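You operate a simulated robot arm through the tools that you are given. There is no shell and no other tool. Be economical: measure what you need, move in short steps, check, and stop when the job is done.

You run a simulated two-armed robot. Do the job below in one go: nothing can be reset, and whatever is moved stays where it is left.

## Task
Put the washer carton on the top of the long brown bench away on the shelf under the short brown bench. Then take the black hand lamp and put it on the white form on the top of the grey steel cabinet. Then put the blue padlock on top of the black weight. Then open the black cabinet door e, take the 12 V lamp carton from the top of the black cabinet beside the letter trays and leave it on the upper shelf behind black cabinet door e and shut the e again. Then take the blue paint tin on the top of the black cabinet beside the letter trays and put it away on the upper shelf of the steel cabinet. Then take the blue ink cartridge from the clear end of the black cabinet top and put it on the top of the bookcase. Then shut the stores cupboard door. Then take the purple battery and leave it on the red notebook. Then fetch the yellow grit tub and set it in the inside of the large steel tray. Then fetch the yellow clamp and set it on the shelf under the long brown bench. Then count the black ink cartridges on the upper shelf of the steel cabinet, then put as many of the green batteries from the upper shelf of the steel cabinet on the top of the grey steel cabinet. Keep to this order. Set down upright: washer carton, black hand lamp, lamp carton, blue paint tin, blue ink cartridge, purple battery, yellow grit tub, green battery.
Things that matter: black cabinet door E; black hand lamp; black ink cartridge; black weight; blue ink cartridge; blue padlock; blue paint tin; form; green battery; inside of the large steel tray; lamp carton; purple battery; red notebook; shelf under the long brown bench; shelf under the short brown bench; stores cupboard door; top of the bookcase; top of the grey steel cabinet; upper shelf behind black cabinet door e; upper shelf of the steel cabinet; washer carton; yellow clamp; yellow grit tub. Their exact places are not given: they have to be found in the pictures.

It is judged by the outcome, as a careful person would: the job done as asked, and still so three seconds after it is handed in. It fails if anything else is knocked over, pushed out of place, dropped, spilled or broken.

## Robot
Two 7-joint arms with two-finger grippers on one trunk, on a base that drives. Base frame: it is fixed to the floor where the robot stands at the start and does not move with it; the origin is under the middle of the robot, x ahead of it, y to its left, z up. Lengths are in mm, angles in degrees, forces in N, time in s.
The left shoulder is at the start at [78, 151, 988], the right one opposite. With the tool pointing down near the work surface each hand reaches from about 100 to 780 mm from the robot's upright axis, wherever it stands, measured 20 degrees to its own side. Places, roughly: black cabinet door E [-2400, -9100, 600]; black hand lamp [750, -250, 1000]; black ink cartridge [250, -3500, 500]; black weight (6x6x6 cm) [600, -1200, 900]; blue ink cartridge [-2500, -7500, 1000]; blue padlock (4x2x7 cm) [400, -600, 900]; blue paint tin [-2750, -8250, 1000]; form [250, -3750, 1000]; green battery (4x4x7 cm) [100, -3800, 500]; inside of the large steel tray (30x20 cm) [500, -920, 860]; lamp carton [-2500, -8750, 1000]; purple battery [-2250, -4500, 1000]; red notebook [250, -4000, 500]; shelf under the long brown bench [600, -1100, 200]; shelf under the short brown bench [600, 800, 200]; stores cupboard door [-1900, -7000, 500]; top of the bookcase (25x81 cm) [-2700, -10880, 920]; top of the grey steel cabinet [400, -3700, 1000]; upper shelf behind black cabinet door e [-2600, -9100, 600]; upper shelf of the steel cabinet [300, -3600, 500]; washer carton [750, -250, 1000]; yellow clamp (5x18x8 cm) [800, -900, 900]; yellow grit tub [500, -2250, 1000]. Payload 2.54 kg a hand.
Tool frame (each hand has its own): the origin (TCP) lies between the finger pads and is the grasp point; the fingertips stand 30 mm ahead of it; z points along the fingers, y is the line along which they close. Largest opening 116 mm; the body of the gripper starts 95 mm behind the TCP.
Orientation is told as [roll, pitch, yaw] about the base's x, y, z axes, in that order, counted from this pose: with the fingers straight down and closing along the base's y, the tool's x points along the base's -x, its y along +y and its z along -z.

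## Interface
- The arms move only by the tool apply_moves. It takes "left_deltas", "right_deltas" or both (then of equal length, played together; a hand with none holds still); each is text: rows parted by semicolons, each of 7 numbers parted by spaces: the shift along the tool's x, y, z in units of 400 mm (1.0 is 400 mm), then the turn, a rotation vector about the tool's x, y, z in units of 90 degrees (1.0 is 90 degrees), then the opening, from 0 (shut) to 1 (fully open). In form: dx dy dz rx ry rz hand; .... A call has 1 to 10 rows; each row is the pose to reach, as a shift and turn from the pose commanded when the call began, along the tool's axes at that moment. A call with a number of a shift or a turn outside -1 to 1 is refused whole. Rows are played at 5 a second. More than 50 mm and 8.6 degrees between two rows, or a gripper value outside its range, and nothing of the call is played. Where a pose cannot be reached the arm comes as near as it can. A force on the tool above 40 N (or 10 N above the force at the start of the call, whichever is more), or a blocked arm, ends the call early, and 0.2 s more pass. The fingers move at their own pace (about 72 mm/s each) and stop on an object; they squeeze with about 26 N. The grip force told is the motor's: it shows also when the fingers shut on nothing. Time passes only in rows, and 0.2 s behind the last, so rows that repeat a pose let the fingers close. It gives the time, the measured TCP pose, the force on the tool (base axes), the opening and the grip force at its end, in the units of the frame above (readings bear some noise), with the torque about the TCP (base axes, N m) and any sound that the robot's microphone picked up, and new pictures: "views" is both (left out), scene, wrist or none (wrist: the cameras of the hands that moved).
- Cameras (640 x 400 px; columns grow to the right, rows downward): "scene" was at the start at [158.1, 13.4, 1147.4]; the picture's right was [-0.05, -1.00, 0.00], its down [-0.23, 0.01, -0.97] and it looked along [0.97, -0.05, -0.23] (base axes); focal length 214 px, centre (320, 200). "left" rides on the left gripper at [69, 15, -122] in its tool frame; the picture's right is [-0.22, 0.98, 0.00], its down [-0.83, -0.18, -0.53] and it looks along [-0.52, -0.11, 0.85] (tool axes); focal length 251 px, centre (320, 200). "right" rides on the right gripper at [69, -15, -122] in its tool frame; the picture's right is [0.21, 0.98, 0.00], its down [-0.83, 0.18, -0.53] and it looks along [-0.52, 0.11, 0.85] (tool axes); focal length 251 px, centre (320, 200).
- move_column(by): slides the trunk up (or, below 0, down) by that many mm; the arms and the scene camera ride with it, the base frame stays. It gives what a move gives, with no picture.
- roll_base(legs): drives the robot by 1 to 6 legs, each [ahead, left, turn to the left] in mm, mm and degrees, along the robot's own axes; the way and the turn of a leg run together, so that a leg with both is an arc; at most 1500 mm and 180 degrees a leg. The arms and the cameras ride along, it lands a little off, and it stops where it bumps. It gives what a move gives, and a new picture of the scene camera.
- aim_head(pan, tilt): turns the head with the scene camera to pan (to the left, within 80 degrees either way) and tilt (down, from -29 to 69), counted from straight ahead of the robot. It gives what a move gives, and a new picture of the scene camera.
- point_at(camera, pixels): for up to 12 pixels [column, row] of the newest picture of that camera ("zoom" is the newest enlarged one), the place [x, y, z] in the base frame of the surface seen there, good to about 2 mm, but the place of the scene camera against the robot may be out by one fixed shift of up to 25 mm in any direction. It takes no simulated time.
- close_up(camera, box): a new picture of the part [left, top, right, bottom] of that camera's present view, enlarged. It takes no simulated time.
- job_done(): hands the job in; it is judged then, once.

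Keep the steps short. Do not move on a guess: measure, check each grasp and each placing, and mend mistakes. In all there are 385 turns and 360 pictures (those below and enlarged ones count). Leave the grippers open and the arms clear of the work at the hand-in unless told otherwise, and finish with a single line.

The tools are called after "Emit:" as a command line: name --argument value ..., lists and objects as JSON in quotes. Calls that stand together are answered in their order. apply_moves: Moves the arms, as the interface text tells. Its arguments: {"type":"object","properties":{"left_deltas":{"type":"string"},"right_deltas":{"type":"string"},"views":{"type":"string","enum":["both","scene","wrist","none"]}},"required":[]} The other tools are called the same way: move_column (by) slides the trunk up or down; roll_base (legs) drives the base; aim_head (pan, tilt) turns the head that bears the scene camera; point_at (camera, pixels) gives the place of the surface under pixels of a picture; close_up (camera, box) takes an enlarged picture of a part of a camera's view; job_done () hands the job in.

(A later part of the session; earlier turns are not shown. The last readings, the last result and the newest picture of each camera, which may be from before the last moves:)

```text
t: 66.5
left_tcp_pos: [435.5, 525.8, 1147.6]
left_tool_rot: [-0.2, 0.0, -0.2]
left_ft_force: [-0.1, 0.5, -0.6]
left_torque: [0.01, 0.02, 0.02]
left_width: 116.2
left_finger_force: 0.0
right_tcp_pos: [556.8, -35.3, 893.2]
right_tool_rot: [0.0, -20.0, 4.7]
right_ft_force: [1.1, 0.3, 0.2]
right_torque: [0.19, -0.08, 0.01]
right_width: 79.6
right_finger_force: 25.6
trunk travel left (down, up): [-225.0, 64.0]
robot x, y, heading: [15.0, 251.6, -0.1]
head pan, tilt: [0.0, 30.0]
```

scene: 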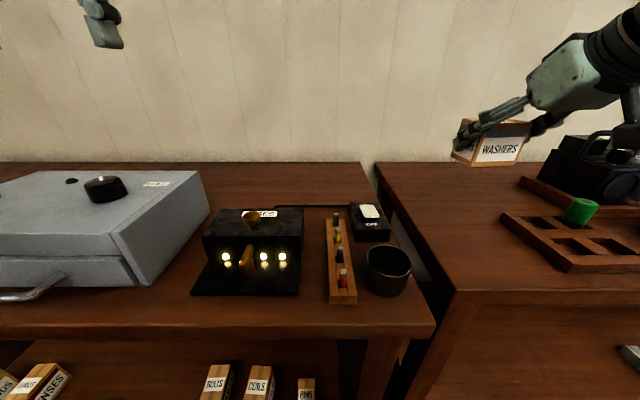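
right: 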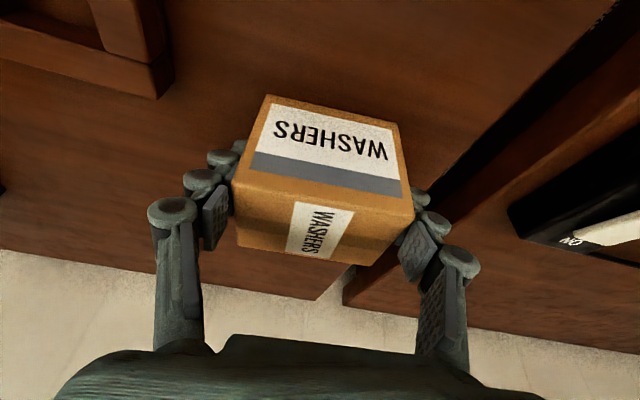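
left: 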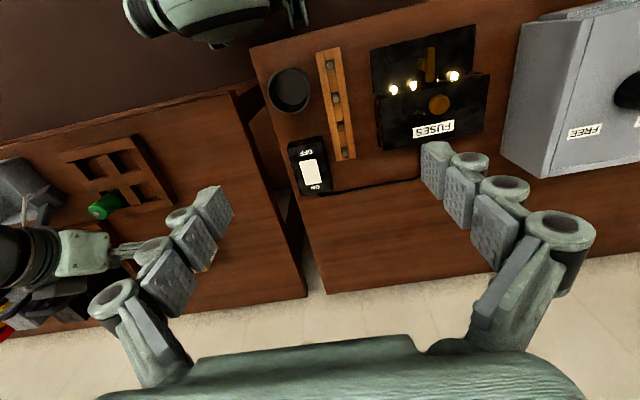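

Gripped with a 20° tilt. I lift, drive back and to the short bench, then lower the trunk.

Emit:
apply_moves --right_deltas "-0.034 0 -0.094 0 0 0 0; -0.068 0 -0.188 0 0 0 0; -0.103 0 -0.282 0 0 0 0" --views "none"

Emit:
roll_base --legs '[[-430, 0, 0], [0, 700, 0]]'

Emit:
move_column --by -220

Emit:
apply_moves --right_deltas "0.05 0 0.105 0 0 0 0; 0.1 0 0.21 0 0 0 0; 0.15 0 0.315 0 0 0 0; 0.2 0 0.42 0 0 0 0; 0.25 0 0.525 0 0 0 0; 0.3 0 0.63 0 0 0 0; 0.35 0 0.735 0 0 0 0; 0.4 0 0.84 0 0 0 0" --left_deltas "0 0 -0.04 0 0 0 1; 0 0 -0.08 0 0 0 1; 0 0 -0.12 0 0 0 1; 0 0 -0.16 0 0 0 1; 0 0 -0.2 0 0 0 1; 0 0 -0.24 0 0 0 1; 0 0 -0.28 0 0 0 1; 0 0 -0.3 0 0 0 1" --views "none"

```text
t: 67.3
left_tcp_pos: [435.8, 525.5, 1149.0]
left_tool_rot: [-0.2, 0.0, -0.1]
left_ft_force: [-0.1, -0.1, 0.7]
left_torque: [-0.02, 0.0, 0.03]
left_width: 116.2
left_finger_force: 0.1
right_tcp_pos: [556.5, -31.9, 1014.6]
right_tool_rot: [0.0, -20.0, 4.9]
right_ft_force: [-0.3, 0.4, -3.9]
right_torque: [0.01, -0.02, 0.0]
right_width: 79.6
right_finger_force: 26.0
trunk travel left (down, up): [-225.0, 64.0]
robot x, y, heading: [13.0, 255.4, -0.2]
head pan, tilt: [0.0, 30.0]
```

```text
t: 76.8
left_tcp_pos: [-3.8, 1242.7, 1148.4]
left_tool_rot: [-0.1, 0.0, 1.2]
left_ft_force: [-0.7, 1.1, -1.1]
left_torque: [-0.01, 0.04, 0.03]
left_width: 116.1
left_finger_force: 0.1
right_tcp_pos: [129.2, 686.9, 1013.7]
right_tool_rot: [-0.2, -20.0, 6.0]
right_ft_force: [0.3, 0.6, -3.0]
right_torque: [0.01, 0.0, -0.01]
right_width: 79.4
right_finger_force: 25.4
trunk travel left (down, up): [-225.0, 64.0]
robot x, y, heading: [-421.2, 960.9, 1.0]
head pan, tilt: [0.0, 30.0]
```

scene: 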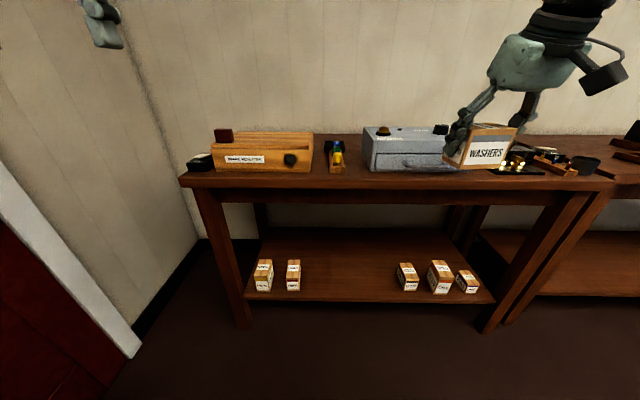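

```text
t: 79.1
left_tcp_pos: [-3.5, 1243.3, 929.7]
left_tool_rot: [-0.2, 0.0, 1.2]
left_ft_force: [-0.7, 0.5, 0.7]
left_torque: [0.0, 0.01, 0.01]
left_width: 115.8
left_finger_force: 0.0
right_tcp_pos: [130.2, 687.7, 793.0]
right_tool_rot: [-0.1, -20.0, 6.0]
right_ft_force: [0.1, 0.1, -4.3]
right_torque: [0.01, 0.02, -0.01]
right_width: 79.5
right_finger_force: 25.5
trunk travel left (down, up): [-5.0, 284.0]
robot x, y, heading: [-417.6, 958.8, 1.1]
head pan, tilt: [0.0, 30.0]
```

```text
t: 80.9
left_tcp_pos: [16.4, 1236.4, 1007.1]
left_tool_rot: [-0.2, 0.0, 1.1]
left_ft_force: [-0.6, 0.0, -0.4]
left_torque: [-0.03, -0.03, -0.04]
left_width: 116.0
left_finger_force: 0.0
left hand out of reach, approached as far as the arm can: row 4, 5, 6, 7, 8
right_tcp_pos: [93.7, 683.2, 422.9]
right_tool_rot: [0.0, -20.2, 6.1]
right_ft_force: [0.1, 0.6, -3.8]
right_torque: [0.0, 0.05, 0.03]
right_width: 79.4
right_finger_force: 26.0
trunk travel left (down, up): [-5.0, 284.0]
robot x, y, heading: [-419.8, 961.7, 1.1]
head pan, tilt: [0.0, 30.0]
```

Emit:
apply_moves --right_deltas "0.032 0 0.088 0 0 0 0; 0.065 0 0.177 0 0 0 0; 0.097 0 0.265 0 0 0 0; 0.097 0 0.265 0 0 0 0" --left_deltas "0.1 -0.05 0 0 0 0 1; 0.2 -0.1 0 0 0 0 1; 0.3 -0.15 0 0 0 0 1; 0.4 -0.2 0 0 0 0 1" --views "none"

Emit:
point_at --camera "scene" --pixels '[[350, 265], [398, 290], [300, 285], [225, 130], [260, 140], [400, 272]]'

```text
t: 81.9
left_tcp_pos: [-125.6, 1129.6, 975.0]
left_tool_rot: [-0.2, 0.0, 1.1]
left_ft_force: [0.7, -0.4, 0.4]
left_torque: [0.01, 0.02, -0.02]
left_width: 116.0
left_finger_force: 0.1
left hand out of reach, approached as far as the arm can: row 1, 2, 3, 4
right_tcp_pos: [90.8, 676.5, 329.4]
right_tool_rot: [0.0, -19.9, 6.1]
right_ft_force: [-0.3, -0.7, -3.7]
right_torque: [0.0, 0.0, -0.01]
right_width: 79.5
right_finger_force: 26.4
right hand out of reach, approached as far as the arm can: row 3, 4
trunk travel left (down, up): [-5.0, 284.0]
robot x, y, heading: [-420.7, 959.0, 1.0]
head pan, tilt: [0.0, 30.0]
```

```text
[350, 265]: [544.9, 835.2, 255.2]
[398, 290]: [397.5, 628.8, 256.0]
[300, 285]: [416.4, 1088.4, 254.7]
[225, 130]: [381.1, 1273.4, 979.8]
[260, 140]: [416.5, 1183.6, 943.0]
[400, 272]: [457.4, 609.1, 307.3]
```

Emit:
apply_moves --right_deltas "0 0 0 0.028 0 0.078 0; 0 0 0 0.057 0 0.157 0; 0.015 0 0.041 0.057 0 0.157 0; 0.03 0 0.082 0.057 0 0.157 0" --views "none"

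Emit:
move_column --by -5

```text
t: 82.9
left_tcp_pos: [-125.5, 1130.2, 975.2]
left_tool_rot: [-0.3, 0.0, 1.1]
left_ft_force: [-0.4, 0.3, 0.1]
left_torque: [-0.01, 0.0, 0.01]
left_width: 115.9
left_finger_force: 0.1
right_tcp_pos: [85.1, 666.9, 333.8]
right_tool_rot: [-0.1, -20.0, -9.0]
right_ft_force: [0.9, 0.5, -4.5]
right_torque: [-0.03, -0.01, 0.01]
right_width: 79.7
right_finger_force: 25.6
right hand out of reach, approached as far as the arm can: row 2, 3, 4
trunk travel left (down, up): [-5.0, 284.0]
robot x, y, heading: [-417.5, 962.1, 1.4]
head pan, tilt: [0.0, 30.0]
```

```text
t: 83.5
left_tcp_pos: [-126.3, 1129.1, 970.4]
left_tool_rot: [-0.3, 0.0, 1.1]
left_ft_force: [0.2, 0.0, -0.5]
left_torque: [0.03, -0.01, -0.02]
left_width: 116.1
left_finger_force: 0.0
right_tcp_pos: [84.7, 668.9, 328.1]
right_tool_rot: [0.0, -20.0, -8.9]
right_ft_force: [-0.5, -0.1, -4.7]
right_torque: [0.0, 0.0, -0.02]
right_width: 79.2
right_finger_force: 25.8
trunk travel left (down, up): [0.0, 289.0]
robot x, y, heading: [-420.1, 961.5, 1.0]
head pan, tilt: [0.0, 30.0]
```

Negative yaw is worse; I try yawing the hand the other way and going down.

Emit:
apply_moves --right_deltas "0 0 0 -0.03 0 -0.083 0; 0 0 0 -0.061 0 -0.167 0; 0 0 0 -0.091 0 -0.25 0; 0 0 0 -0.122 0 -0.334 0; 0 0 0 -0.152 0 -0.418 0; 0.012 0 0.035 -0.152 0 -0.418 0; 0.024 0 0.07 -0.152 0 -0.418 0; 0.036 0 0.105 -0.152 0 -0.418 0" --views "none"

```text
t: 85.3
left_tcp_pos: [-124.9, 1130.4, 971.1]
left_tool_rot: [-0.3, -0.1, 1.1]
left_ft_force: [-0.2, 0.0, -0.5]
left_torque: [0.01, 0.03, -0.02]
left_width: 116.1
left_finger_force: 0.1
right_tcp_pos: [86.9, 668.3, 321.5]
right_tool_rot: [-0.1, -20.0, 31.1]
right_ft_force: [0.0, -0.4, -4.7]
right_torque: [-0.02, 0.05, 0.03]
right_width: 79.5
right_finger_force: 26.0
right hand out of reach, approached as far as the arm can: row 6, 7, 8
trunk travel left (down, up): [0.0, 289.0]
robot x, y, heading: [-413.7, 957.8, 1.3]
head pan, tilt: [0.0, 30.0]
```

Emit:
apply_moves --right_deltas "0.067 0.043 -0.024 0 0 0 0; 0.134 0.086 -0.049 0 0 0 0; 0.2015 0.129 -0.073 0 0 0 0; 0.223 0.129 -0.014 0 0 0 0; 0.244 0.129 0.045 0 0 0 0" --views "none"

```text
t: 86.5
left_tcp_pos: [-124.4, 1128.2, 970.9]
left_tool_rot: [-0.2, 0.0, 1.1]
left_ft_force: [0.0, -0.7, -0.5]
left_torque: [0.04, -0.05, 0.02]
left_width: 116.1
left_finger_force: 0.1
right_tcp_pos: [-15.1, 664.0, 304.5]
right_tool_rot: [0.0, -20.0, 31.2]
right_ft_force: [0.4, -0.6, -4.3]
right_torque: [0.0, 0.01, -0.01]
right_width: 79.5
right_finger_force: 26.3
right hand out of reach, approached as far as the arm can: row 4, 5
trunk travel left (down, up): [0.0, 289.0]
robot x, y, heading: [-420.1, 960.4, 1.3]
head pan, tilt: [0.0, 30.0]
```

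I reconfigure the arm: raise it close to the body with yaw zero, as the left arm began, then go down again.

Emit:
apply_moves --right_deltas "-0.04 0.041 -0.085 0.015 0 0.0405 0; -0.08 0.082 -0.17 0.03 0 0.081 0; -0.12 0.123 -0.255 0.044 0 0.1215 0; -0.161 0.1645 -0.34 0.059 0 0.162 0; -0.2 0.2056 -0.4256 0.074 0 0.2025 0; -0.241 0.247 -0.51 0.088 0 0.243 0; -0.281 0.288 -0.596 0.103 0 0.2835 0; -0.3215 0.329 -0.681 0.118 0 0.324 0" --views "scene"

```text
t: 88.3
left_tcp_pos: [-126.5, 1128.7, 971.8]
left_tool_rot: [-0.2, 0.0, 1.1]
left_ft_force: [0.1, -0.4, 0.0]
left_torque: [-0.02, 0.04, -0.03]
left_width: 116.0
left_finger_force: 0.0
right_tcp_pos: [-23.1, 798.2, 615.8]
right_tool_rot: [-0.3, -19.8, -0.1]
right_ft_force: [0.5, -1.0, -5.2]
right_torque: [0.02, 0.0, -0.03]
right_width: 79.6
right_finger_force: 26.2
right hand out of reach, approached as far as the arm can: row 4, 5, 6, 7, 8
trunk travel left (down, up): [0.0, 289.0]
robot x, y, heading: [-419.9, 964.2, 1.1]
head pan, tilt: [0.0, 30.0]
```

scene: 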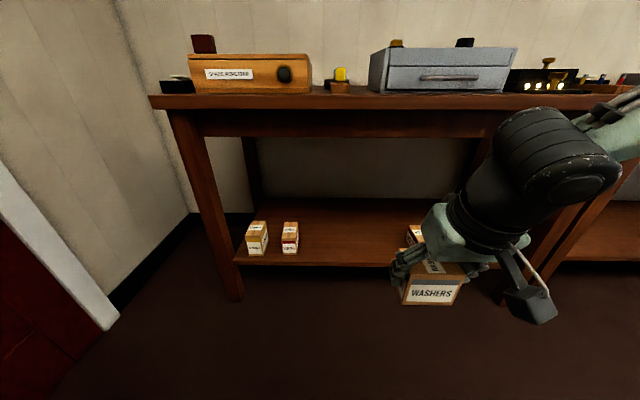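

Emit:
apply_moves --right_deltas "0.0086 -0.028 0.0966 0 0 0 0; 0.017 -0.056 0.193 0 0 0 0; 0.026 -0.084 0.29 0 0 0 0; 0.034 -0.1125 0.3865 0 0 0 0; 0.043 -0.14 0.483 0 0 0 0; 0.051 -0.169 0.58 0 0 0 0; 0.06 -0.197 0.676 0 0 0 0; 0.0685 -0.225 0.773 0 0 0 0; 0.083 -0.225 0.812 0 0 0 0" --views "scene"

```text
t: 90.3
left_tcp_pos: [-125.8, 1129.3, 971.0]
left_tool_rot: [-0.2, -0.1, 1.1]
left_ft_force: [-0.2, 0.6, -0.7]
left_torque: [0.01, 0.0, -0.02]
left_width: 115.7
left_finger_force: 0.0
right_tcp_pos: [54.3, 695.6, 328.7]
right_tool_rot: [0.1, -20.0, 0.0]
right_ft_force: [0.3, 1.6, -4.7]
right_torque: [-0.01, 0.03, 0.0]
right_width: 79.8
right_finger_force: 26.1
right hand out of reach, approached as far as the arm can: row 8, 9
trunk travel left (down, up): [0.0, 289.0]
robot x, y, heading: [-417.4, 960.1, 0.9]
head pan, tilt: [0.0, 30.0]
```

scene: 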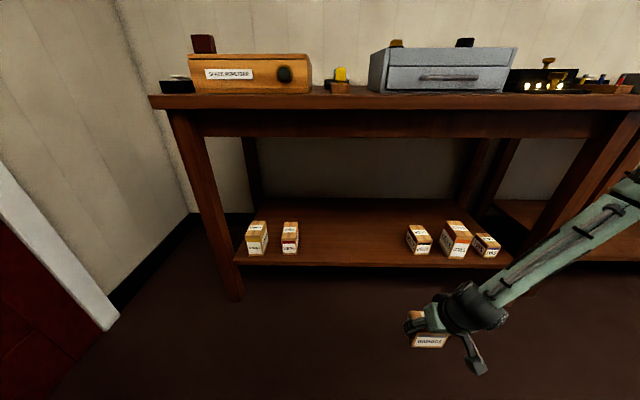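

Forearm comes from high; the left arm descended tool-down with a low elbow. I do the same: straighten pitch to 0, go down, then tilt back to −20.

Emit:
apply_moves --right_deltas "-0.05 0 -0.1 0 0.075 0 0; -0.1 0 -0.2 0 0.15 0 0; -0.1 0 -0.2 0 0.222 0 0; -0.06 0 -0.1 0 0.222 0 0; -0.02 0 0.0 0 0.222 0 0; 0.01 0 0.08 0 0.222 0 0; 0.04 0 0.14 0 0.222 0 0" --views "none"

```text
t: 91.9
left_tcp_pos: [-124.2, 1130.4, 969.9]
left_tool_rot: [-0.2, 0.0, 1.0]
left_ft_force: [-0.3, 0.2, 0.6]
left_torque: [-0.05, 0.02, -0.01]
left_width: 115.9
left_finger_force: 0.1
right_tcp_pos: [45.4, 680.9, 322.8]
right_tool_rot: [-0.1, -0.1, 0.0]
right_ft_force: [-0.6, -0.7, -3.7]
right_torque: [0.0, 0.01, -0.01]
right_width: 79.6
right_finger_force: 26.0
right hand out of reach, approached as far as the arm can: row 6, 7
trunk travel left (down, up): [0.0, 289.0]
robot x, y, heading: [-417.0, 959.6, 1.3]
head pan, tilt: [0.0, 30.0]
```

The elbow posture differs. I take the right hand high and close (as the left was) to swing its elbow low, then descend tool-down.

Emit:
apply_moves --right_deltas "0.01 0.015 -0.1 0 0 0 0; 0.02 0.03 -0.2 0 0 0 0; 0.03 0.045 -0.3 0 0 0 0; 0.04 0.06 -0.4 0 0 0 0; 0.05 0.075 -0.5 0 0 0 0; 0.06 0.09 -0.6 0 0 0 0; 0.07 0.105 -0.7 0 0 0 0; 0.08 0.12 -0.8 0 0 0 0; 0.09 0.135 -0.9 0 0 0 0; 0.1 0.15 -1 0 0 0 0" --views "none"

Emit:
apply_moves --right_deltas "0.02 0.02 -0.1 0 0 0 0; 0.04 0.04 -0.2 0 0 0 0; 0.06 0.06 -0.3 0 0 0 0; 0.08 0.08 -0.4 0 0 0 0; 0.1 0.1 -0.5 0 0 0 0; 0.12 0.12 -0.6 0 0 0 0; 0.14 0.14 -0.7 0 0 0 0" --views "scene"

```text
t: 94.1
left_tcp_pos: [-125.6, 1128.4, 970.4]
left_tool_rot: [-0.4, 0.0, 1.1]
left_ft_force: [0.4, 1.1, -0.7]
left_torque: [0.01, 0.0, -0.02]
left_width: 115.9
left_finger_force: 0.1
right_tcp_pos: [3.6, 737.1, 724.4]
right_tool_rot: [-0.1, -0.1, 0.0]
right_ft_force: [0.0, -0.3, -4.6]
right_torque: [0.0, -0.01, -0.01]
right_width: 79.9
right_finger_force: 25.8
trunk travel left (down, up): [0.0, 289.0]
robot x, y, heading: [-420.0, 959.0, 1.2]
head pan, tilt: [0.0, 30.0]
```

```text
t: 95.7
left_tcp_pos: [-126.2, 1128.6, 971.3]
left_tool_rot: [-0.3, -0.1, 1.2]
left_ft_force: [0.0, 0.9, -0.6]
left_torque: [0.01, 0.0, 0.01]
left_width: 115.9
left_finger_force: 0.0
right_tcp_pos: [-57.4, 791.3, 982.9]
right_tool_rot: [0.0, -0.2, -0.1]
right_ft_force: [0.5, -0.1, -4.1]
right_torque: [0.03, 0.05, -0.02]
right_width: 79.5
right_finger_force: 26.1
right hand out of reach, approached as far as the arm can: row 7
trunk travel left (down, up): [0.0, 289.0]
robot x, y, heading: [-423.1, 963.4, 1.2]
head pan, tilt: [0.0, 30.0]
```

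scene: 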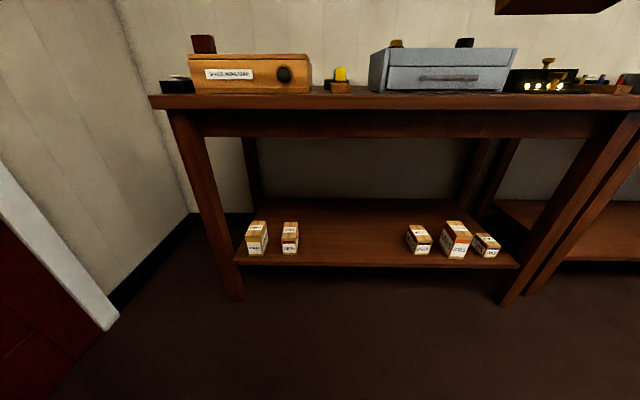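

Emit:
apply_moves --right_deltas "-0.033 -0.0265 0.1 0 0 0 0; -0.066 -0.053 0.2 0 0 0 0; -0.098 -0.08 0.3 0 0 0 0; -0.131 -0.106 0.4 0 0 0 0; -0.164 -0.132 0.5 0 0 0 0; -0.197 -0.159 0.6 0 0 0 0; -0.229 -0.185 0.7 0 0 0 0; -0.262 -0.212 0.8 0 0 0 0; -0.295 -0.238 0.9 0 0 0 0; -0.327 -0.265 1.0 0 0 0 0" --views "none"

Emit:
apply_moves --right_deltas "0 0 0.1 0 0 0 0; 0 0 0.2 0 0 0 0; 0 0 0.3 0 0 0 0; 0 0 0.4 0 0 0 0; 0 0 0.5 0 0 0 0; 0 0 0.6 0 0 0 0; 0 0 0.7 0 0 0 0" --views "scene"

```text
t: 97.9
left_tcp_pos: [-124.7, 1130.1, 970.0]
left_tool_rot: [-0.3, 0.0, 1.1]
left_ft_force: [0.7, 0.3, 1.1]
left_torque: [-0.08, -0.03, -0.01]
left_width: 116.1
left_finger_force: 0.0
right_tcp_pos: [72.5, 688.9, 582.5]
right_tool_rot: [-0.1, -0.1, 0.1]
right_ft_force: [-0.4, -0.9, -4.2]
right_torque: [-0.01, -0.04, 0.0]
right_width: 79.6
right_finger_force: 26.2
trunk travel left (down, up): [0.0, 289.0]
robot x, y, heading: [-416.7, 958.6, 1.1]
head pan, tilt: [0.0, 30.0]
```

```text
t: 99.5
left_tcp_pos: [-125.6, 1128.8, 970.2]
left_tool_rot: [-0.2, 0.0, 1.1]
left_ft_force: [-0.8, -0.2, 0.1]
left_torque: [-0.01, 0.04, -0.03]
left_width: 116.1
left_finger_force: 0.1
right_tcp_pos: [64.1, 676.4, 329.9]
right_tool_rot: [0.1, -0.1, -0.1]
right_ft_force: [0.6, 0.5, -4.4]
right_torque: [-0.02, 0.04, -0.03]
right_width: 79.7
right_finger_force: 26.2
right hand out of reach, approached as far as the arm can: row 7
trunk travel left (down, up): [0.0, 289.0]
robot x, y, heading: [-421.9, 959.4, 1.1]
head pan, tilt: [0.0, 30.0]
```

scene: 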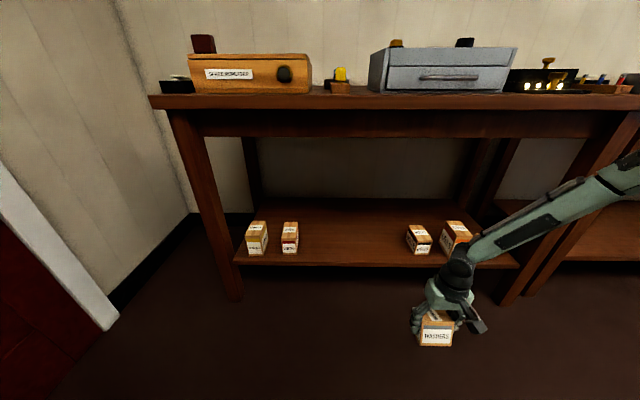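

The right arm keeps its elbow high. I swing the right hand across the body (as the left had started) and back, to change the elbow posture, then descend.

Emit:
apply_moves --right_deltas "0 0.037 -0.1 0 0 0 0; 0 0.075 -0.2 0 0 0 0; 0 0.112 -0.3 0 0 0 0; 0 0.15 -0.4 0 0 0 0; 0 0.187 -0.5 0 0 0 0; 0 0.225 -0.6 0 0 0 0; 0 0.262 -0.7 0 0 0 0; 0 0.3 -0.8 0 0 0 0; 0 0.337 -0.9 0 0 0 0; 0 0.375 -1 0 0 0 0" --left_deltas "0 0.04 0 0 0 0 1; 0 0.08 0 0 0 0 1; 0 0.12 0 0 0 0 1; 0 0.16 0 0 0 0 1; 0 0.2 0 0 0 0 1; 0 0.24 0 0 0 0 1; 0 0.28 0 0 0 0 1; 0 0.32 0 0 0 0 1; 0 0.36 0 0 0 0 1; 0 0.4 0 0 0 0 1" --views "none"

Emit:
apply_moves --right_deltas "0.015 0.068 -0.071 0 0 0 0; 0.03 0.136 -0.143 0 0 0 0; 0.045 0.204 -0.214 0 0 0 0; 0.06 0.27 -0.286 0 0 0 0; 0.075 0.34 -0.357 0 0 0 0; 0.09 0.41 -0.429 0 0 0 0; 0.1 0.475 -0.5 0 0 0 0" --views "none"

Emit:
apply_moves --right_deltas "0 -0.1 0 0 0 0 0; 0 -0.2 0 0 0 0 0; 0 -0.3 0 0 0 0 0; 0 -0.4 0 0 0 0 0; 0 -0.5 0 0 0 0 0; 0 -0.62 0 0 0 0 0" --views "none"

Emit:
apply_moves --right_deltas "-0.015 -0.018 0.1 0 0 0 0; -0.03 -0.035 0.2 0 0 0 0; -0.045 -0.053 0.3 0 0 0 0; -0.06 -0.07 0.4 0 0 0 0; -0.075 -0.087 0.5 0 0 0 0; -0.09 -0.105 0.6 0 0 0 0; -0.105 -0.122 0.7 0 0 0 0; -0.12 -0.14 0.8 0 0 0 0; -0.135 -0.157 0.9 0 0 0 0; -0.15 -0.175 1 0 0 0 0" --views "scene"

```text
t: 101.7
left_tcp_pos: [-83.6, 1232.3, 911.6]
left_tool_rot: [-0.3, -0.1, 1.1]
left_ft_force: [0.7, -0.2, 0.9]
left_torque: [0.0, 0.01, 0.01]
left_width: 116.0
left_finger_force: 0.1
left hand out of reach, approached as far as the arm can: row 1, 2, 3, 4, 5, 6, 7, 8, 9, 10
right_tcp_pos: [60.5, 827.2, 731.5]
right_tool_rot: [-0.1, 0.0, 0.0]
right_ft_force: [-0.4, 0.1, -4.6]
right_torque: [0.02, 0.03, 0.01]
right_width: 79.4
right_finger_force: 26.2
trunk travel left (down, up): [0.0, 289.0]
robot x, y, heading: [-423.6, 961.0, 1.2]
head pan, tilt: [0.0, 30.0]
```

```text
t: 103.3
left_tcp_pos: [-83.0, 1232.2, 911.0]
left_tool_rot: [-0.3, 0.0, 1.0]
left_ft_force: [0.0, -0.1, -1.1]
left_torque: [0.0, 0.07, 0.01]
left_width: 115.9
left_finger_force: 0.1
right_tcp_pos: [-8.8, 863.5, 884.8]
right_tool_rot: [-0.1, -0.1, -0.1]
right_ft_force: [-0.1, -0.7, -5.2]
right_torque: [-0.01, 0.08, 0.02]
right_width: 79.6
right_finger_force: 26.5
right hand out of reach, approached as far as the arm can: row 3, 4, 5, 6, 7
trunk travel left (down, up): [0.0, 289.0]
robot x, y, heading: [-417.4, 960.5, 1.0]
head pan, tilt: [0.0, 30.0]
```

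```text
t: 104.7
left_tcp_pos: [-83.1, 1232.3, 912.9]
left_tool_rot: [-0.4, 0.0, 1.1]
left_ft_force: [0.7, 0.0, -0.2]
left_torque: [-0.02, 0.01, -0.05]
left_width: 116.0
left_finger_force: 0.1
right_tcp_pos: [-6.4, 616.1, 885.7]
right_tool_rot: [0.0, -0.2, 0.0]
right_ft_force: [-0.1, -0.5, -3.4]
right_torque: [-0.04, 0.01, 0.02]
right_width: 79.5
right_finger_force: 25.9
trunk travel left (down, up): [0.0, 289.0]
robot x, y, heading: [-419.4, 959.3, 1.3]
head pan, tilt: [0.0, 30.0]
```

```text
t: 106.9
left_tcp_pos: [-82.6, 1231.0, 911.8]
left_tool_rot: [-0.3, -0.1, 1.2]
left_ft_force: [0.2, 0.1, 0.5]
left_torque: [-0.03, -0.05, -0.03]
left_width: 115.8
left_finger_force: 0.1
right_tcp_pos: [57.0, 549.2, 485.4]
right_tool_rot: [0.0, -0.1, 0.0]
right_ft_force: [0.0, -0.2, -3.3]
right_torque: [0.0, 0.02, 0.0]
right_width: 79.5
right_finger_force: 25.9
trunk travel left (down, up): [0.0, 289.0]
robot x, y, heading: [-420.1, 963.1, 1.2]
head pan, tilt: [0.0, 30.0]
```

scene: 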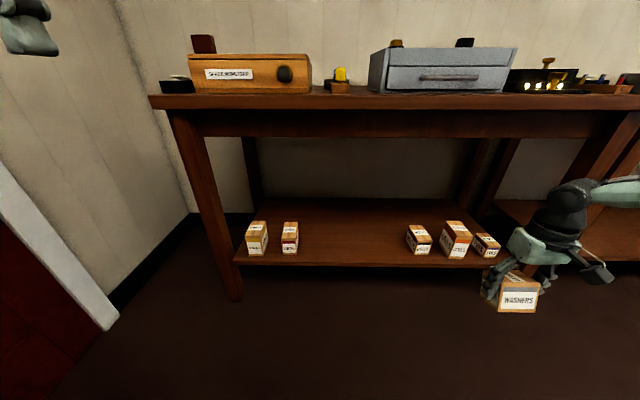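

Emit:
apply_moves --right_deltas "0 0 0.1 0 0 0 0; 0 0 0.2 0 0 0 0; 0 0 0.3 0 0 0 0; 0 0 0.4 0 0 0 0; 0 0 0.48 0 0 0 0" --views "none"

```text
t: 108.1
left_tcp_pos: [-83.2, 1232.5, 911.9]
left_tool_rot: [-0.3, -0.1, 1.2]
left_ft_force: [-0.8, -0.5, -0.3]
left_torque: [0.03, -0.01, 0.0]
left_width: 115.9
left_finger_force: 0.0
right_tcp_pos: [51.2, 548.0, 302.7]
right_tool_rot: [-0.3, -0.2, 0.0]
right_ft_force: [-0.1, -0.1, -4.0]
right_torque: [0.06, -0.05, 0.01]
right_width: 79.5
right_finger_force: 25.9
right hand out of reach, approached as far as the arm can: row 5
trunk travel left (down, up): [0.0, 289.0]
robot x, y, heading: [-420.1, 964.8, 0.9]
head pan, tilt: [0.0, 30.0]
```

More lateral reach goes lower. I step outward, inward in x, and tilt to −20.

Emit:
apply_moves --right_deltas "0.06 -0.08 0 0 -0.07 0 0; 0.12 -0.16 0 0 -0.15 0 0; 0.12 -0.16 0 0 -0.221 0 0; 0.12 -0.16 0.02 0 -0.221 0 0" --views "none"

```text
t: 109.1
left_tcp_pos: [-82.6, 1230.2, 911.8]
left_tool_rot: [-0.2, -0.1, 1.1]
left_ft_force: [0.7, 0.2, -0.4]
left_torque: [-0.05, 0.0, -0.02]
left_width: 115.8
left_finger_force: 0.0
right_tcp_pos: [8.4, 483.2, 296.3]
right_tool_rot: [-0.1, -20.0, 0.0]
right_ft_force: [0.4, -0.2, -3.5]
right_torque: [0.01, 0.06, 0.0]
right_width: 79.5
right_finger_force: 26.4
trunk travel left (down, up): [0.0, 289.0]
robot x, y, heading: [-419.0, 961.6, 1.0]
head pan, tilt: [0.0, 30.0]
```

That works (z 296, pitch −20, no limit). I raise 25 mm, turn the robot 44° left so this posture points into the shelf.

Emit:
apply_moves --right_deltas "-0.021 0 -0.059 0 0 0 0; -0.021 0 -0.059 0 0 0 0" --views "none"

Emit:
roll_base --legs '[[0, 0, 44]]'

Emit:
aim_head --pan -45 --tilt 40

```text
t: 109.7
left_tcp_pos: [-83.3, 1231.0, 911.3]
left_tool_rot: [-0.2, 0.0, 1.1]
left_ft_force: [0.2, -0.1, 0.1]
left_torque: [0.01, -0.02, -0.04]
left_width: 116.1
left_finger_force: 0.0
right_tcp_pos: [6.1, 483.4, 320.8]
right_tool_rot: [-0.2, -19.9, 0.0]
right_ft_force: [-0.4, 0.8, -3.7]
right_torque: [0.0, 0.04, 0.02]
right_width: 79.7
right_finger_force: 26.0
trunk travel left (down, up): [0.0, 289.0]
robot x, y, heading: [-414.7, 962.3, 1.2]
head pan, tilt: [0.0, 30.0]
```

```text
t: 112.2
left_tcp_pos: [-370.9, 1388.9, 912.5]
left_tool_rot: [-0.3, -0.1, 46.0]
left_ft_force: [0.3, -0.4, 0.7]
left_torque: [-0.02, 0.01, 0.02]
left_width: 115.9
left_finger_force: 0.1
right_tcp_pos: [219.1, 922.2, 320.3]
right_tool_rot: [0.0, -19.9, 44.8]
right_ft_force: [-0.2, -0.6, -3.9]
right_torque: [-0.01, 0.04, 0.01]
right_width: 79.7
right_finger_force: 26.0
trunk travel left (down, up): [0.0, 289.0]
robot x, y, heading: [-418.1, 962.7, 45.6]
head pan, tilt: [0.0, 30.0]
```

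scene: 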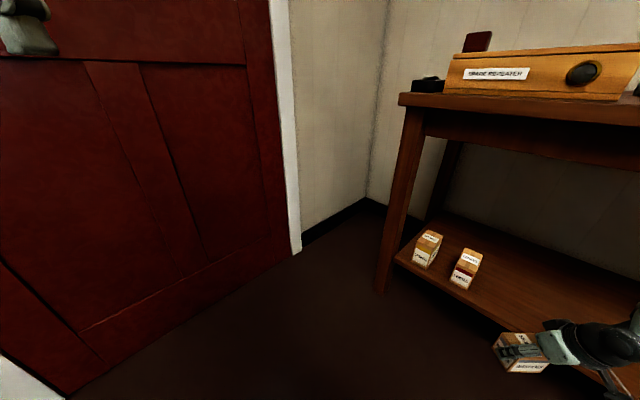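

```text
t: 113.3
left_tcp_pos: [-371.2, 1389.8, 912.0]
left_tool_rot: [-0.4, -0.1, 46.0]
left_ft_force: [1.3, -0.4, 0.5]
left_torque: [0.02, 0.0, -0.02]
left_width: 115.8
left_finger_force: 0.1
right_tcp_pos: [219.3, 922.1, 320.9]
right_tool_rot: [-0.1, -19.9, 44.8]
right_ft_force: [-0.2, 0.0, -4.4]
right_torque: [-0.03, 0.03, 0.0]
right_width: 79.4
right_finger_force: 26.0
trunk travel left (down, up): [0.0, 289.0]
robot x, y, heading: [-418.7, 960.3, 46.0]
head pan, tilt: [-45.0, 40.0]
```

scene: 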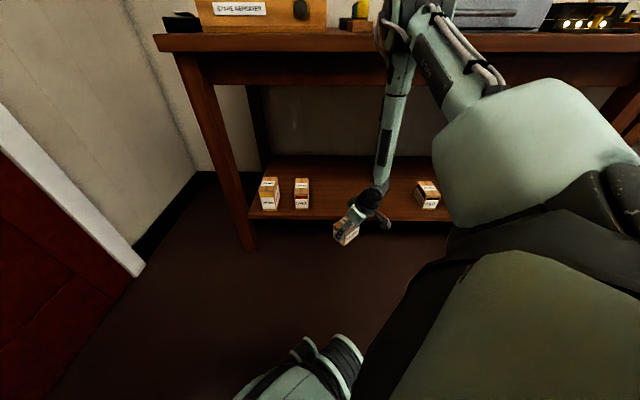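

Emit:
point_at --camera "scene" --pixels '[[397, 75], [395, 40], [440, 60], [385, 120], [382, 160], [383, 195], [385, 25], [412, 10]]'

```text
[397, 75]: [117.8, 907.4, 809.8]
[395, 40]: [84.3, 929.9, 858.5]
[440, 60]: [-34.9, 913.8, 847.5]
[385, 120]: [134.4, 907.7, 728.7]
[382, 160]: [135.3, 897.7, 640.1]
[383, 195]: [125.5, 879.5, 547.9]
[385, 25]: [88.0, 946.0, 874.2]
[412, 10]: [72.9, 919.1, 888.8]
```

The elbow stands up at z≈870 and would hit the bench edge, so I won't drive in like this. I turn back and test if the left arm still has its low-elbow posture.

Emit:
roll_base --legs '[[0, 0, -46]]'

Emit:
apply_moves --left_deltas "-0.035 0 0.1 0 0 0 1; -0.07 0 0.2 0 0 0 1; -0.105 0 0.3 0 0 0 1; -0.14 0 0.4 0 0 0 1; -0.175 0 0.5 0 0 0 1; -0.21 0 0.6 0 0 0 1; -0.245 0 0.7 0 0 0 1; -0.28 0 0.8 0 0 0 1; -0.315 0 0.9 0 0 0 1; -0.35 0 1 0 0 0 1" --views "none"

Emit:
apply_moves --left_deltas "0 0 0.1 0 0 0 1; 0 0 0.2 0 0 0 1; 0 0 0.3 0 0 0 1; 0 0 0.4 0 0 0 1; 0 0 0.5 0 0 0 1; 0 0 0.55 0 0 0 1" --views "none"

Emit:
aim_head --pan 20 --tilt 40

```text
t: 115.8
left_tcp_pos: [-84.3, 1231.5, 912.1]
left_tool_rot: [-0.3, -0.2, 1.0]
left_ft_force: [-0.2, 0.3, 0.3]
left_torque: [-0.03, -0.01, -0.02]
left_width: 116.1
left_finger_force: 0.1
right_tcp_pos: [6.6, 483.6, 320.8]
right_tool_rot: [0.0, -19.9, 0.0]
right_ft_force: [-0.3, -0.6, -4.3]
right_torque: [0.01, 0.03, 0.01]
right_width: 79.4
right_finger_force: 25.6
trunk travel left (down, up): [0.0, 289.0]
robot x, y, heading: [-420.4, 964.1, 1.1]
head pan, tilt: [-45.0, 40.0]
```

scene: 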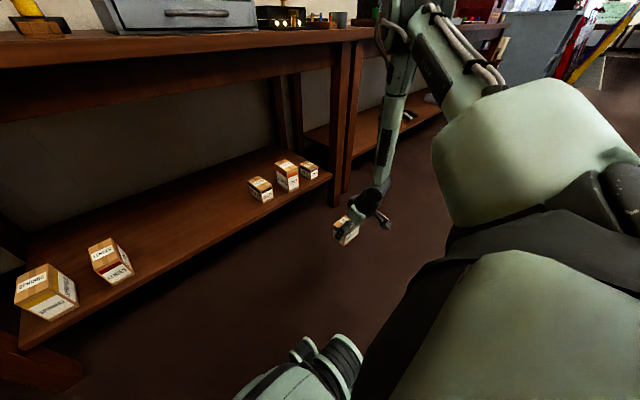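

```text
t: 118.0
left_tcp_pos: [55.9, 1232.5, 511.8]
left_tool_rot: [-0.3, -0.1, 1.2]
left_ft_force: [0.4, 0.2, 0.1]
left_torque: [0.01, 0.01, -0.03]
left_width: 116.0
left_finger_force: 0.2
right_tcp_pos: [5.5, 484.6, 319.9]
right_tool_rot: [0.1, -19.9, 0.0]
right_ft_force: [0.0, -0.3, -2.8]
right_torque: [-0.02, 0.06, 0.02]
right_width: 79.5
right_finger_force: 25.7
trunk travel left (down, up): [0.0, 289.0]
robot x, y, heading: [-417.5, 962.1, 1.0]
head pan, tilt: [-45.0, 40.0]
```

```text
t: 119.4
left_tcp_pos: [56.6, 1230.0, 293.3]
left_tool_rot: [-0.2, -0.1, 1.1]
left_ft_force: [-0.8, 1.0, 0.5]
left_torque: [0.0, 0.01, -0.01]
left_width: 116.1
left_finger_force: 0.0
right_tcp_pos: [7.0, 484.1, 320.1]
right_tool_rot: [0.0, -19.9, 0.0]
right_ft_force: [0.8, -1.1, -3.6]
right_torque: [-0.01, 0.04, 0.01]
right_width: 79.5
right_finger_force: 26.0
trunk travel left (down, up): [0.0, 289.0]
robot x, y, heading: [-420.1, 959.3, 1.2]
head pan, tilt: [-45.0, 40.0]
```

```text
t: 120.8
left_tcp_pos: [56.7, 1230.2, 294.1]
left_tool_rot: [-0.5, -0.2, 1.1]
left_ft_force: [0.6, -0.1, 0.0]
left_torque: [0.01, 0.01, 0.01]
left_width: 116.0
left_finger_force: 0.0
right_tcp_pos: [6.8, 484.1, 319.7]
right_tool_rot: [-0.1, -19.9, 0.0]
right_ft_force: [-0.2, -0.4, -3.6]
right_torque: [0.0, 0.05, 0.02]
right_width: 79.3
right_finger_force: 26.1
trunk travel left (down, up): [0.0, 289.0]
robot x, y, heading: [-418.5, 963.4, 1.1]
head pan, tilt: [20.0, 40.0]
```

scene: 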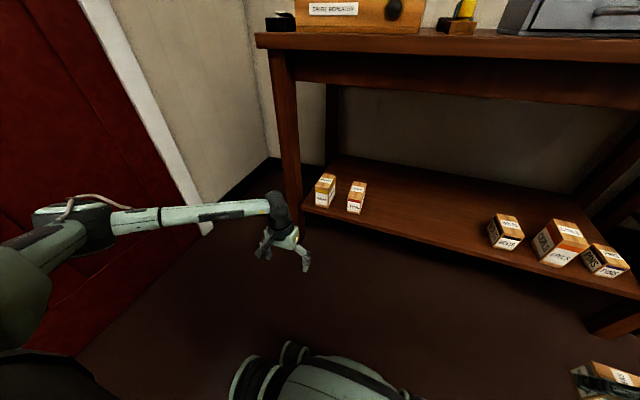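

The left arm has the low-elbow posture, so it shall do shelf work. I raise all, and return to the long bench to re-set the carton for the left hand.

Emit:
move_column --by 280

Emit:
apply_moves --right_deltas "-0.034 0 -0.094 0 0 0 0; -0.068 0 -0.188 0 0 0 0; -0.103 0 -0.282 0 0 0 0; -0.137 0 -0.376 0 0 0 0; -0.171 0 -0.47 0 0 0 0; -0.205 0 -0.564 0 0 0 0; -0.239 0 -0.658 0 0 0 0; -0.274 0 -0.752 0 0 0 0; -0.308 0 -0.846 0 0 0 0; -0.342 0 -0.94 0 0 0 0" --left_deltas "0 0 -0.1 0 0 0 1; 0 0 -0.2 0 0 0 1; 0 0 -0.3 0 0 0 1; 0 0 -0.4 0 0 0 1; 0 0 -0.5 0 0 0 1; 0 0 -0.6 0 0 0 1; 0 0 -0.7 0 0 0 1; 0 0 -0.8 0 0 0 1; 0 0 -0.9 0 0 0 1; 0 0 -1 0 0 0 1" --views "none"

Emit:
apply_moves --right_deltas "-0.03 0.1 0.01 0 0 0 0; -0.06 0.2 0.02 0 0 0 0; -0.09 0.3 0.03 0 0 0 0; -0.12 0.4 0.04 0 0 0 0; -0.15 0.5 0.05 0 0 0 0" --left_deltas "0 0 -0.1 0 0 0 1; 0 0 -0.2 0 0 0 1; 0 0 -0.3 0 0 0 1; 0 0 -0.4 0 0 0 1; 0 0 -0.5 0 0 0 1" --views "none"

Emit:
roll_base --legs '[[0, -720, 0]]'

```text
t: 123.6
left_tcp_pos: [56.8, 1231.1, 574.5]
left_tool_rot: [-0.3, -0.2, 1.1]
left_ft_force: [-0.4, -0.7, 0.1]
left_torque: [0.0, -0.03, 0.0]
left_width: 116.1
left_finger_force: 0.1
right_tcp_pos: [5.5, 483.7, 600.9]
right_tool_rot: [-0.1, -20.0, 0.0]
right_ft_force: [0.0, -0.1, -5.5]
right_torque: [0.02, 0.03, 0.0]
right_width: 79.3
right_finger_force: 26.1
trunk travel left (down, up): [-280.0, 9.0]
robot x, y, heading: [-415.7, 957.9, 1.0]
head pan, tilt: [20.0, 40.0]
```

```text
t: 125.8
left_tcp_pos: [55.4, 1228.3, 975.9]
left_tool_rot: [-0.2, -0.2, 1.2]
left_ft_force: [1.1, -0.3, -0.6]
left_torque: [0.01, 0.0, 0.02]
left_width: 115.9
left_finger_force: 0.1
right_tcp_pos: [3.6, 481.3, 1002.0]
right_tool_rot: [0.0, -19.9, 0.1]
right_ft_force: [0.4, 0.2, -5.1]
right_torque: [-0.02, 0.0, -0.01]
right_width: 79.3
right_finger_force: 26.2
trunk travel left (down, up): [-280.0, 9.0]
robot x, y, heading: [-418.2, 958.6, 1.1]
head pan, tilt: [20.0, 40.0]
```

```text
t: 127.0
left_tcp_pos: [54.4, 1232.5, 1174.1]
left_tool_rot: [-0.2, 0.0, 1.1]
left_ft_force: [0.7, 0.6, -1.2]
left_torque: [-0.01, -0.01, -0.02]
left_width: 115.8
left_finger_force: 0.0
right_tcp_pos: [70.7, 685.7, 1003.4]
right_tool_rot: [-0.1, -19.9, 0.0]
right_ft_force: [0.4, 0.8, -3.9]
right_torque: [-0.01, 0.04, 0.02]
right_width: 79.5
right_finger_force: 26.0
trunk travel left (down, up): [-280.0, 9.0]
robot x, y, heading: [-418.0, 957.3, 1.0]
head pan, tilt: [20.0, 40.0]
```

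```text
t: 134.3
left_tcp_pos: [68.2, 512.4, 1172.3]
left_tool_rot: [-0.4, -0.1, 1.0]
left_ft_force: [-0.3, 0.5, -1.0]
left_torque: [-0.02, 0.0, 0.01]
left_width: 116.1
left_finger_force: 0.0
right_tcp_pos: [85.2, -36.5, 1003.7]
right_tool_rot: [-0.1, -19.9, 0.0]
right_ft_force: [0.4, 0.0, -3.3]
right_torque: [0.0, 0.06, 0.03]
right_width: 79.4
right_finger_force: 26.0
trunk travel left (down, up): [-280.0, 9.0]
robot x, y, heading: [-405.8, 240.6, 1.0]
head pan, tilt: [20.0, 40.0]
```

scene: 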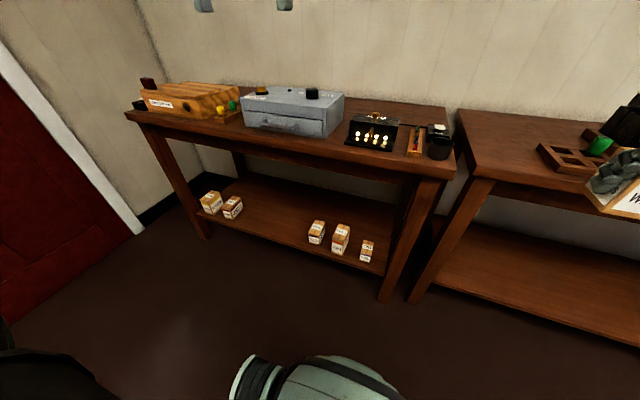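

Emit:
roll_base --legs '[[445, 0, -1]]'

Emit:
apply_moves --right_deltas "0.035 0 0.096 0 0 0 0; 0.07 0 0.19 0 0 0 0; 0.091 0 0.25 0 0 0 0; 0.091 0 0.25 0 0 0 0" --views "wrist"

```text
t: 137.0
left_tcp_pos: [503.2, 511.9, 1172.3]
left_tool_rot: [-0.1, 0.1, 0.3]
left_ft_force: [0.1, -0.3, 0.1]
left_torque: [-0.03, -0.02, -0.01]
left_width: 115.9
left_finger_force: 0.1
right_tcp_pos: [510.9, -37.1, 1003.2]
right_tool_rot: [0.0, -19.7, -0.9]
right_ft_force: [-0.6, 0.3, -4.0]
right_torque: [-0.01, 0.02, -0.01]
right_width: 79.5
right_finger_force: 26.0
trunk travel left (down, up): [-280.0, 9.0]
robot x, y, heading: [28.4, 247.9, 0.4]
head pan, tilt: [20.0, 40.0]
stopped in leg 1: the robot was blocked; the commanded pose is now the measured one
```

scene: 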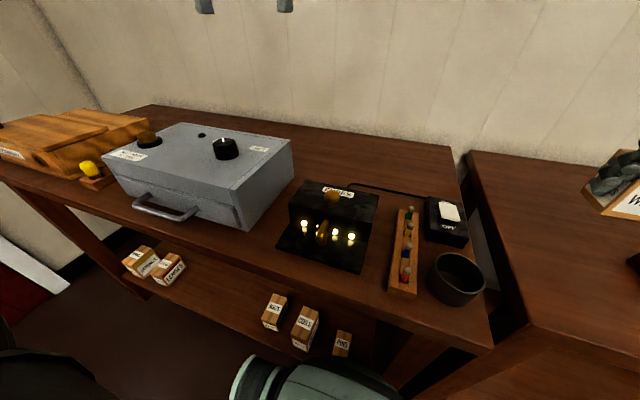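

```text
t: 138.0
left_tcp_pos: [504.8, 512.9, 1171.4]
left_tool_rot: [-0.1, 0.1, 0.4]
left_ft_force: [-0.3, 0.1, 0.7]
left_torque: [0.0, -0.01, 0.0]
left_width: 115.8
left_finger_force: 0.0
right_tcp_pos: [512.5, -32.1, 894.2]
right_tool_rot: [-0.1, -19.8, -0.9]
right_ft_force: [0.2, 0.7, -4.5]
right_torque: [-0.01, 0.04, -0.01]
right_width: 79.4
right_finger_force: 26.0
trunk travel left (down, up): [-280.0, 9.0]
robot x, y, heading: [24.2, 252.1, 0.4]
head pan, tilt: [20.0, 40.0]
```

right: 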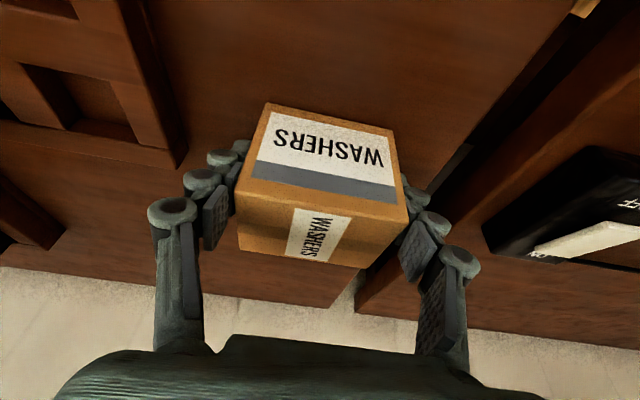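

Emit:
apply_moves --right_deltas "0.001 0 0.003 0 0 0 0.4; 0.001 0 0.003 0 0 0 1; 0.001 0 0.003 0 0 0 1; 0 0 -0.1 0 0 0 1; 0 0 -0.2 0 0 0 1; 0 0 -0.3 0 0 0 1; -0.04 0 -0.39 0 0 0 1; -0.08 0 -0.5 0 0 0 1; -0.12 0 -0.6 0 0 0 1" --views "none"

Emit:
roll_base --legs '[[-100, 0, 0], [0, -440, 0]]'

```text
t: 140.0
left_tcp_pos: [504.2, 513.8, 1172.3]
left_tool_rot: [-0.2, 0.2, 0.3]
left_ft_force: [0.6, 0.1, 0.2]
left_torque: [0.01, 0.0, 0.02]
left_width: 115.9
left_finger_force: 0.1
right_tcp_pos: [473.9, -34.2, 1136.2]
right_tool_rot: [-0.1, -19.8, -0.8]
right_ft_force: [0.0, 0.1, 0.2]
right_torque: [-0.02, 0.0, 0.01]
right_width: 115.9
right_finger_force: 0.0
trunk travel left (down, up): [-280.0, 9.0]
robot x, y, heading: [27.9, 248.4, 0.3]
head pan, tilt: [20.0, 40.0]
```

```text
t: 145.5
left_tcp_pos: [405.1, 79.6, 1172.1]
left_tool_rot: [-0.1, 0.0, 0.5]
left_ft_force: [0.8, 0.2, 0.0]
left_torque: [-0.02, 0.0, -0.02]
left_width: 116.1
left_finger_force: 0.3
right_tcp_pos: [376.8, -467.7, 1137.2]
right_tool_rot: [0.0, -19.8, -0.8]
right_ft_force: [-0.1, -0.4, -0.6]
right_torque: [0.0, -0.02, -0.02]
right_width: 115.7
right_finger_force: 0.1
trunk travel left (down, up): [-280.0, 9.0]
robot x, y, heading: [-70.7, -185.1, 0.6]
head pan, tilt: [20.0, 40.0]
```

scene: 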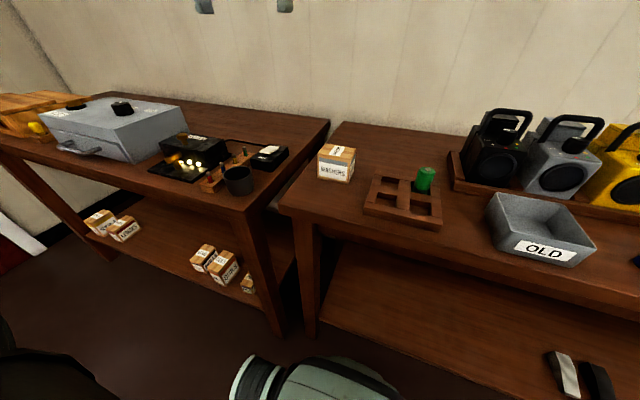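

Emit:
apply_moves --left_deltas "-0.035 -0.0565 0.088 0 -0.045 0 1; -0.07 -0.113 0.176 0 -0.09 0 1; -0.105 -0.17 0.264 0 -0.135 0 1; -0.14 -0.226 0.352 0 -0.18 0 1; -0.175 -0.2825 0.44 0 -0.222 0 1; -0.175 -0.2825 0.44 0 -0.222 0 1" --views "wrist"

```text
t: 146.9
left_tcp_pos: [477.6, -36.9, 998.7]
left_tool_rot: [-0.3, -20.0, 0.6]
left_ft_force: [0.4, -0.3, -0.1]
left_torque: [-0.01, 0.05, 0.02]
left_width: 115.8
left_finger_force: 0.1
right_tcp_pos: [377.1, -467.5, 1136.4]
right_tool_rot: [0.0, -19.8, -0.6]
right_ft_force: [0.0, -0.2, 0.4]
right_torque: [-0.01, 0.02, 0.01]
right_width: 116.0
right_finger_force: 0.1
trunk travel left (down, up): [-280.0, 9.0]
robot x, y, heading: [-73.6, -187.8, 0.5]
head pan, tilt: [20.0, 40.0]
```

left: 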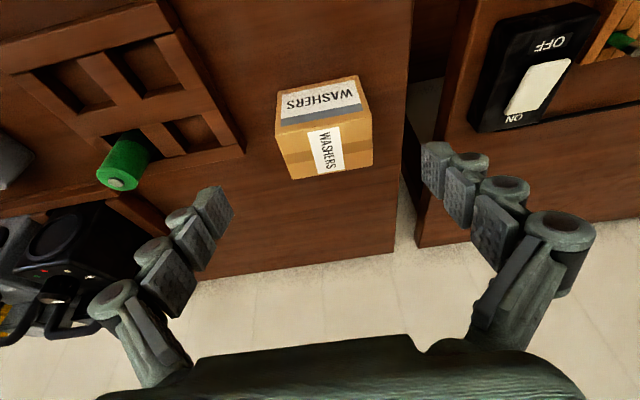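

Emit:
point_at --camera "left" --pixels '[[279, 130], [366, 110], [290, 174], [368, 158], [283, 95]]'

Emit:
apply_moves --left_deltas "0 0.005 0.1 0 0 0 1; 0 0.01 0.2 0 0 0 1; 0 0.01 0.28 0 0 0 1; 0 0.01 0.28 0 0 0 1; 0 0.01 0.28 0 0 0 0; 0 0.01 0.28 0 0 0 0; 0 0.01 0.28 0 0 0 0; 0 0.01 0.28 0 0 0 0" --views "wrist"

```text
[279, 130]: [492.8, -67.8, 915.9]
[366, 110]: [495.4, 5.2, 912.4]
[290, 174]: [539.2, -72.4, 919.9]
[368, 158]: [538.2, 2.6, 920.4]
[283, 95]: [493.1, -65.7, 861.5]
```

```text
t: 148.7
left_tcp_pos: [516.5, -31.5, 892.7]
left_tool_rot: [-0.3, -20.0, 0.6]
left_ft_force: [0.2, -1.1, 0.8]
left_torque: [-0.02, -0.17, -0.06]
left_width: 79.5
left_finger_force: 26.3
right_tcp_pos: [377.0, -467.5, 1136.1]
right_tool_rot: [-0.1, -19.8, -0.7]
right_ft_force: [-0.3, 0.0, -0.1]
right_torque: [0.01, 0.03, 0.01]
right_width: 115.9
right_finger_force: 0.0
trunk travel left (down, up): [-280.0, 9.0]
robot x, y, heading: [-69.9, -185.3, 0.3]
head pan, tilt: [20.0, 40.0]
```

left: 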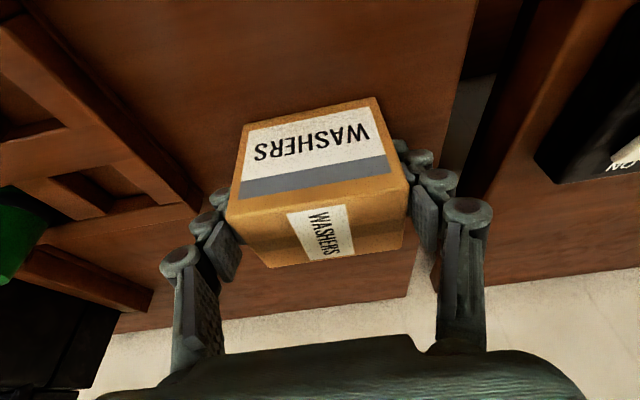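

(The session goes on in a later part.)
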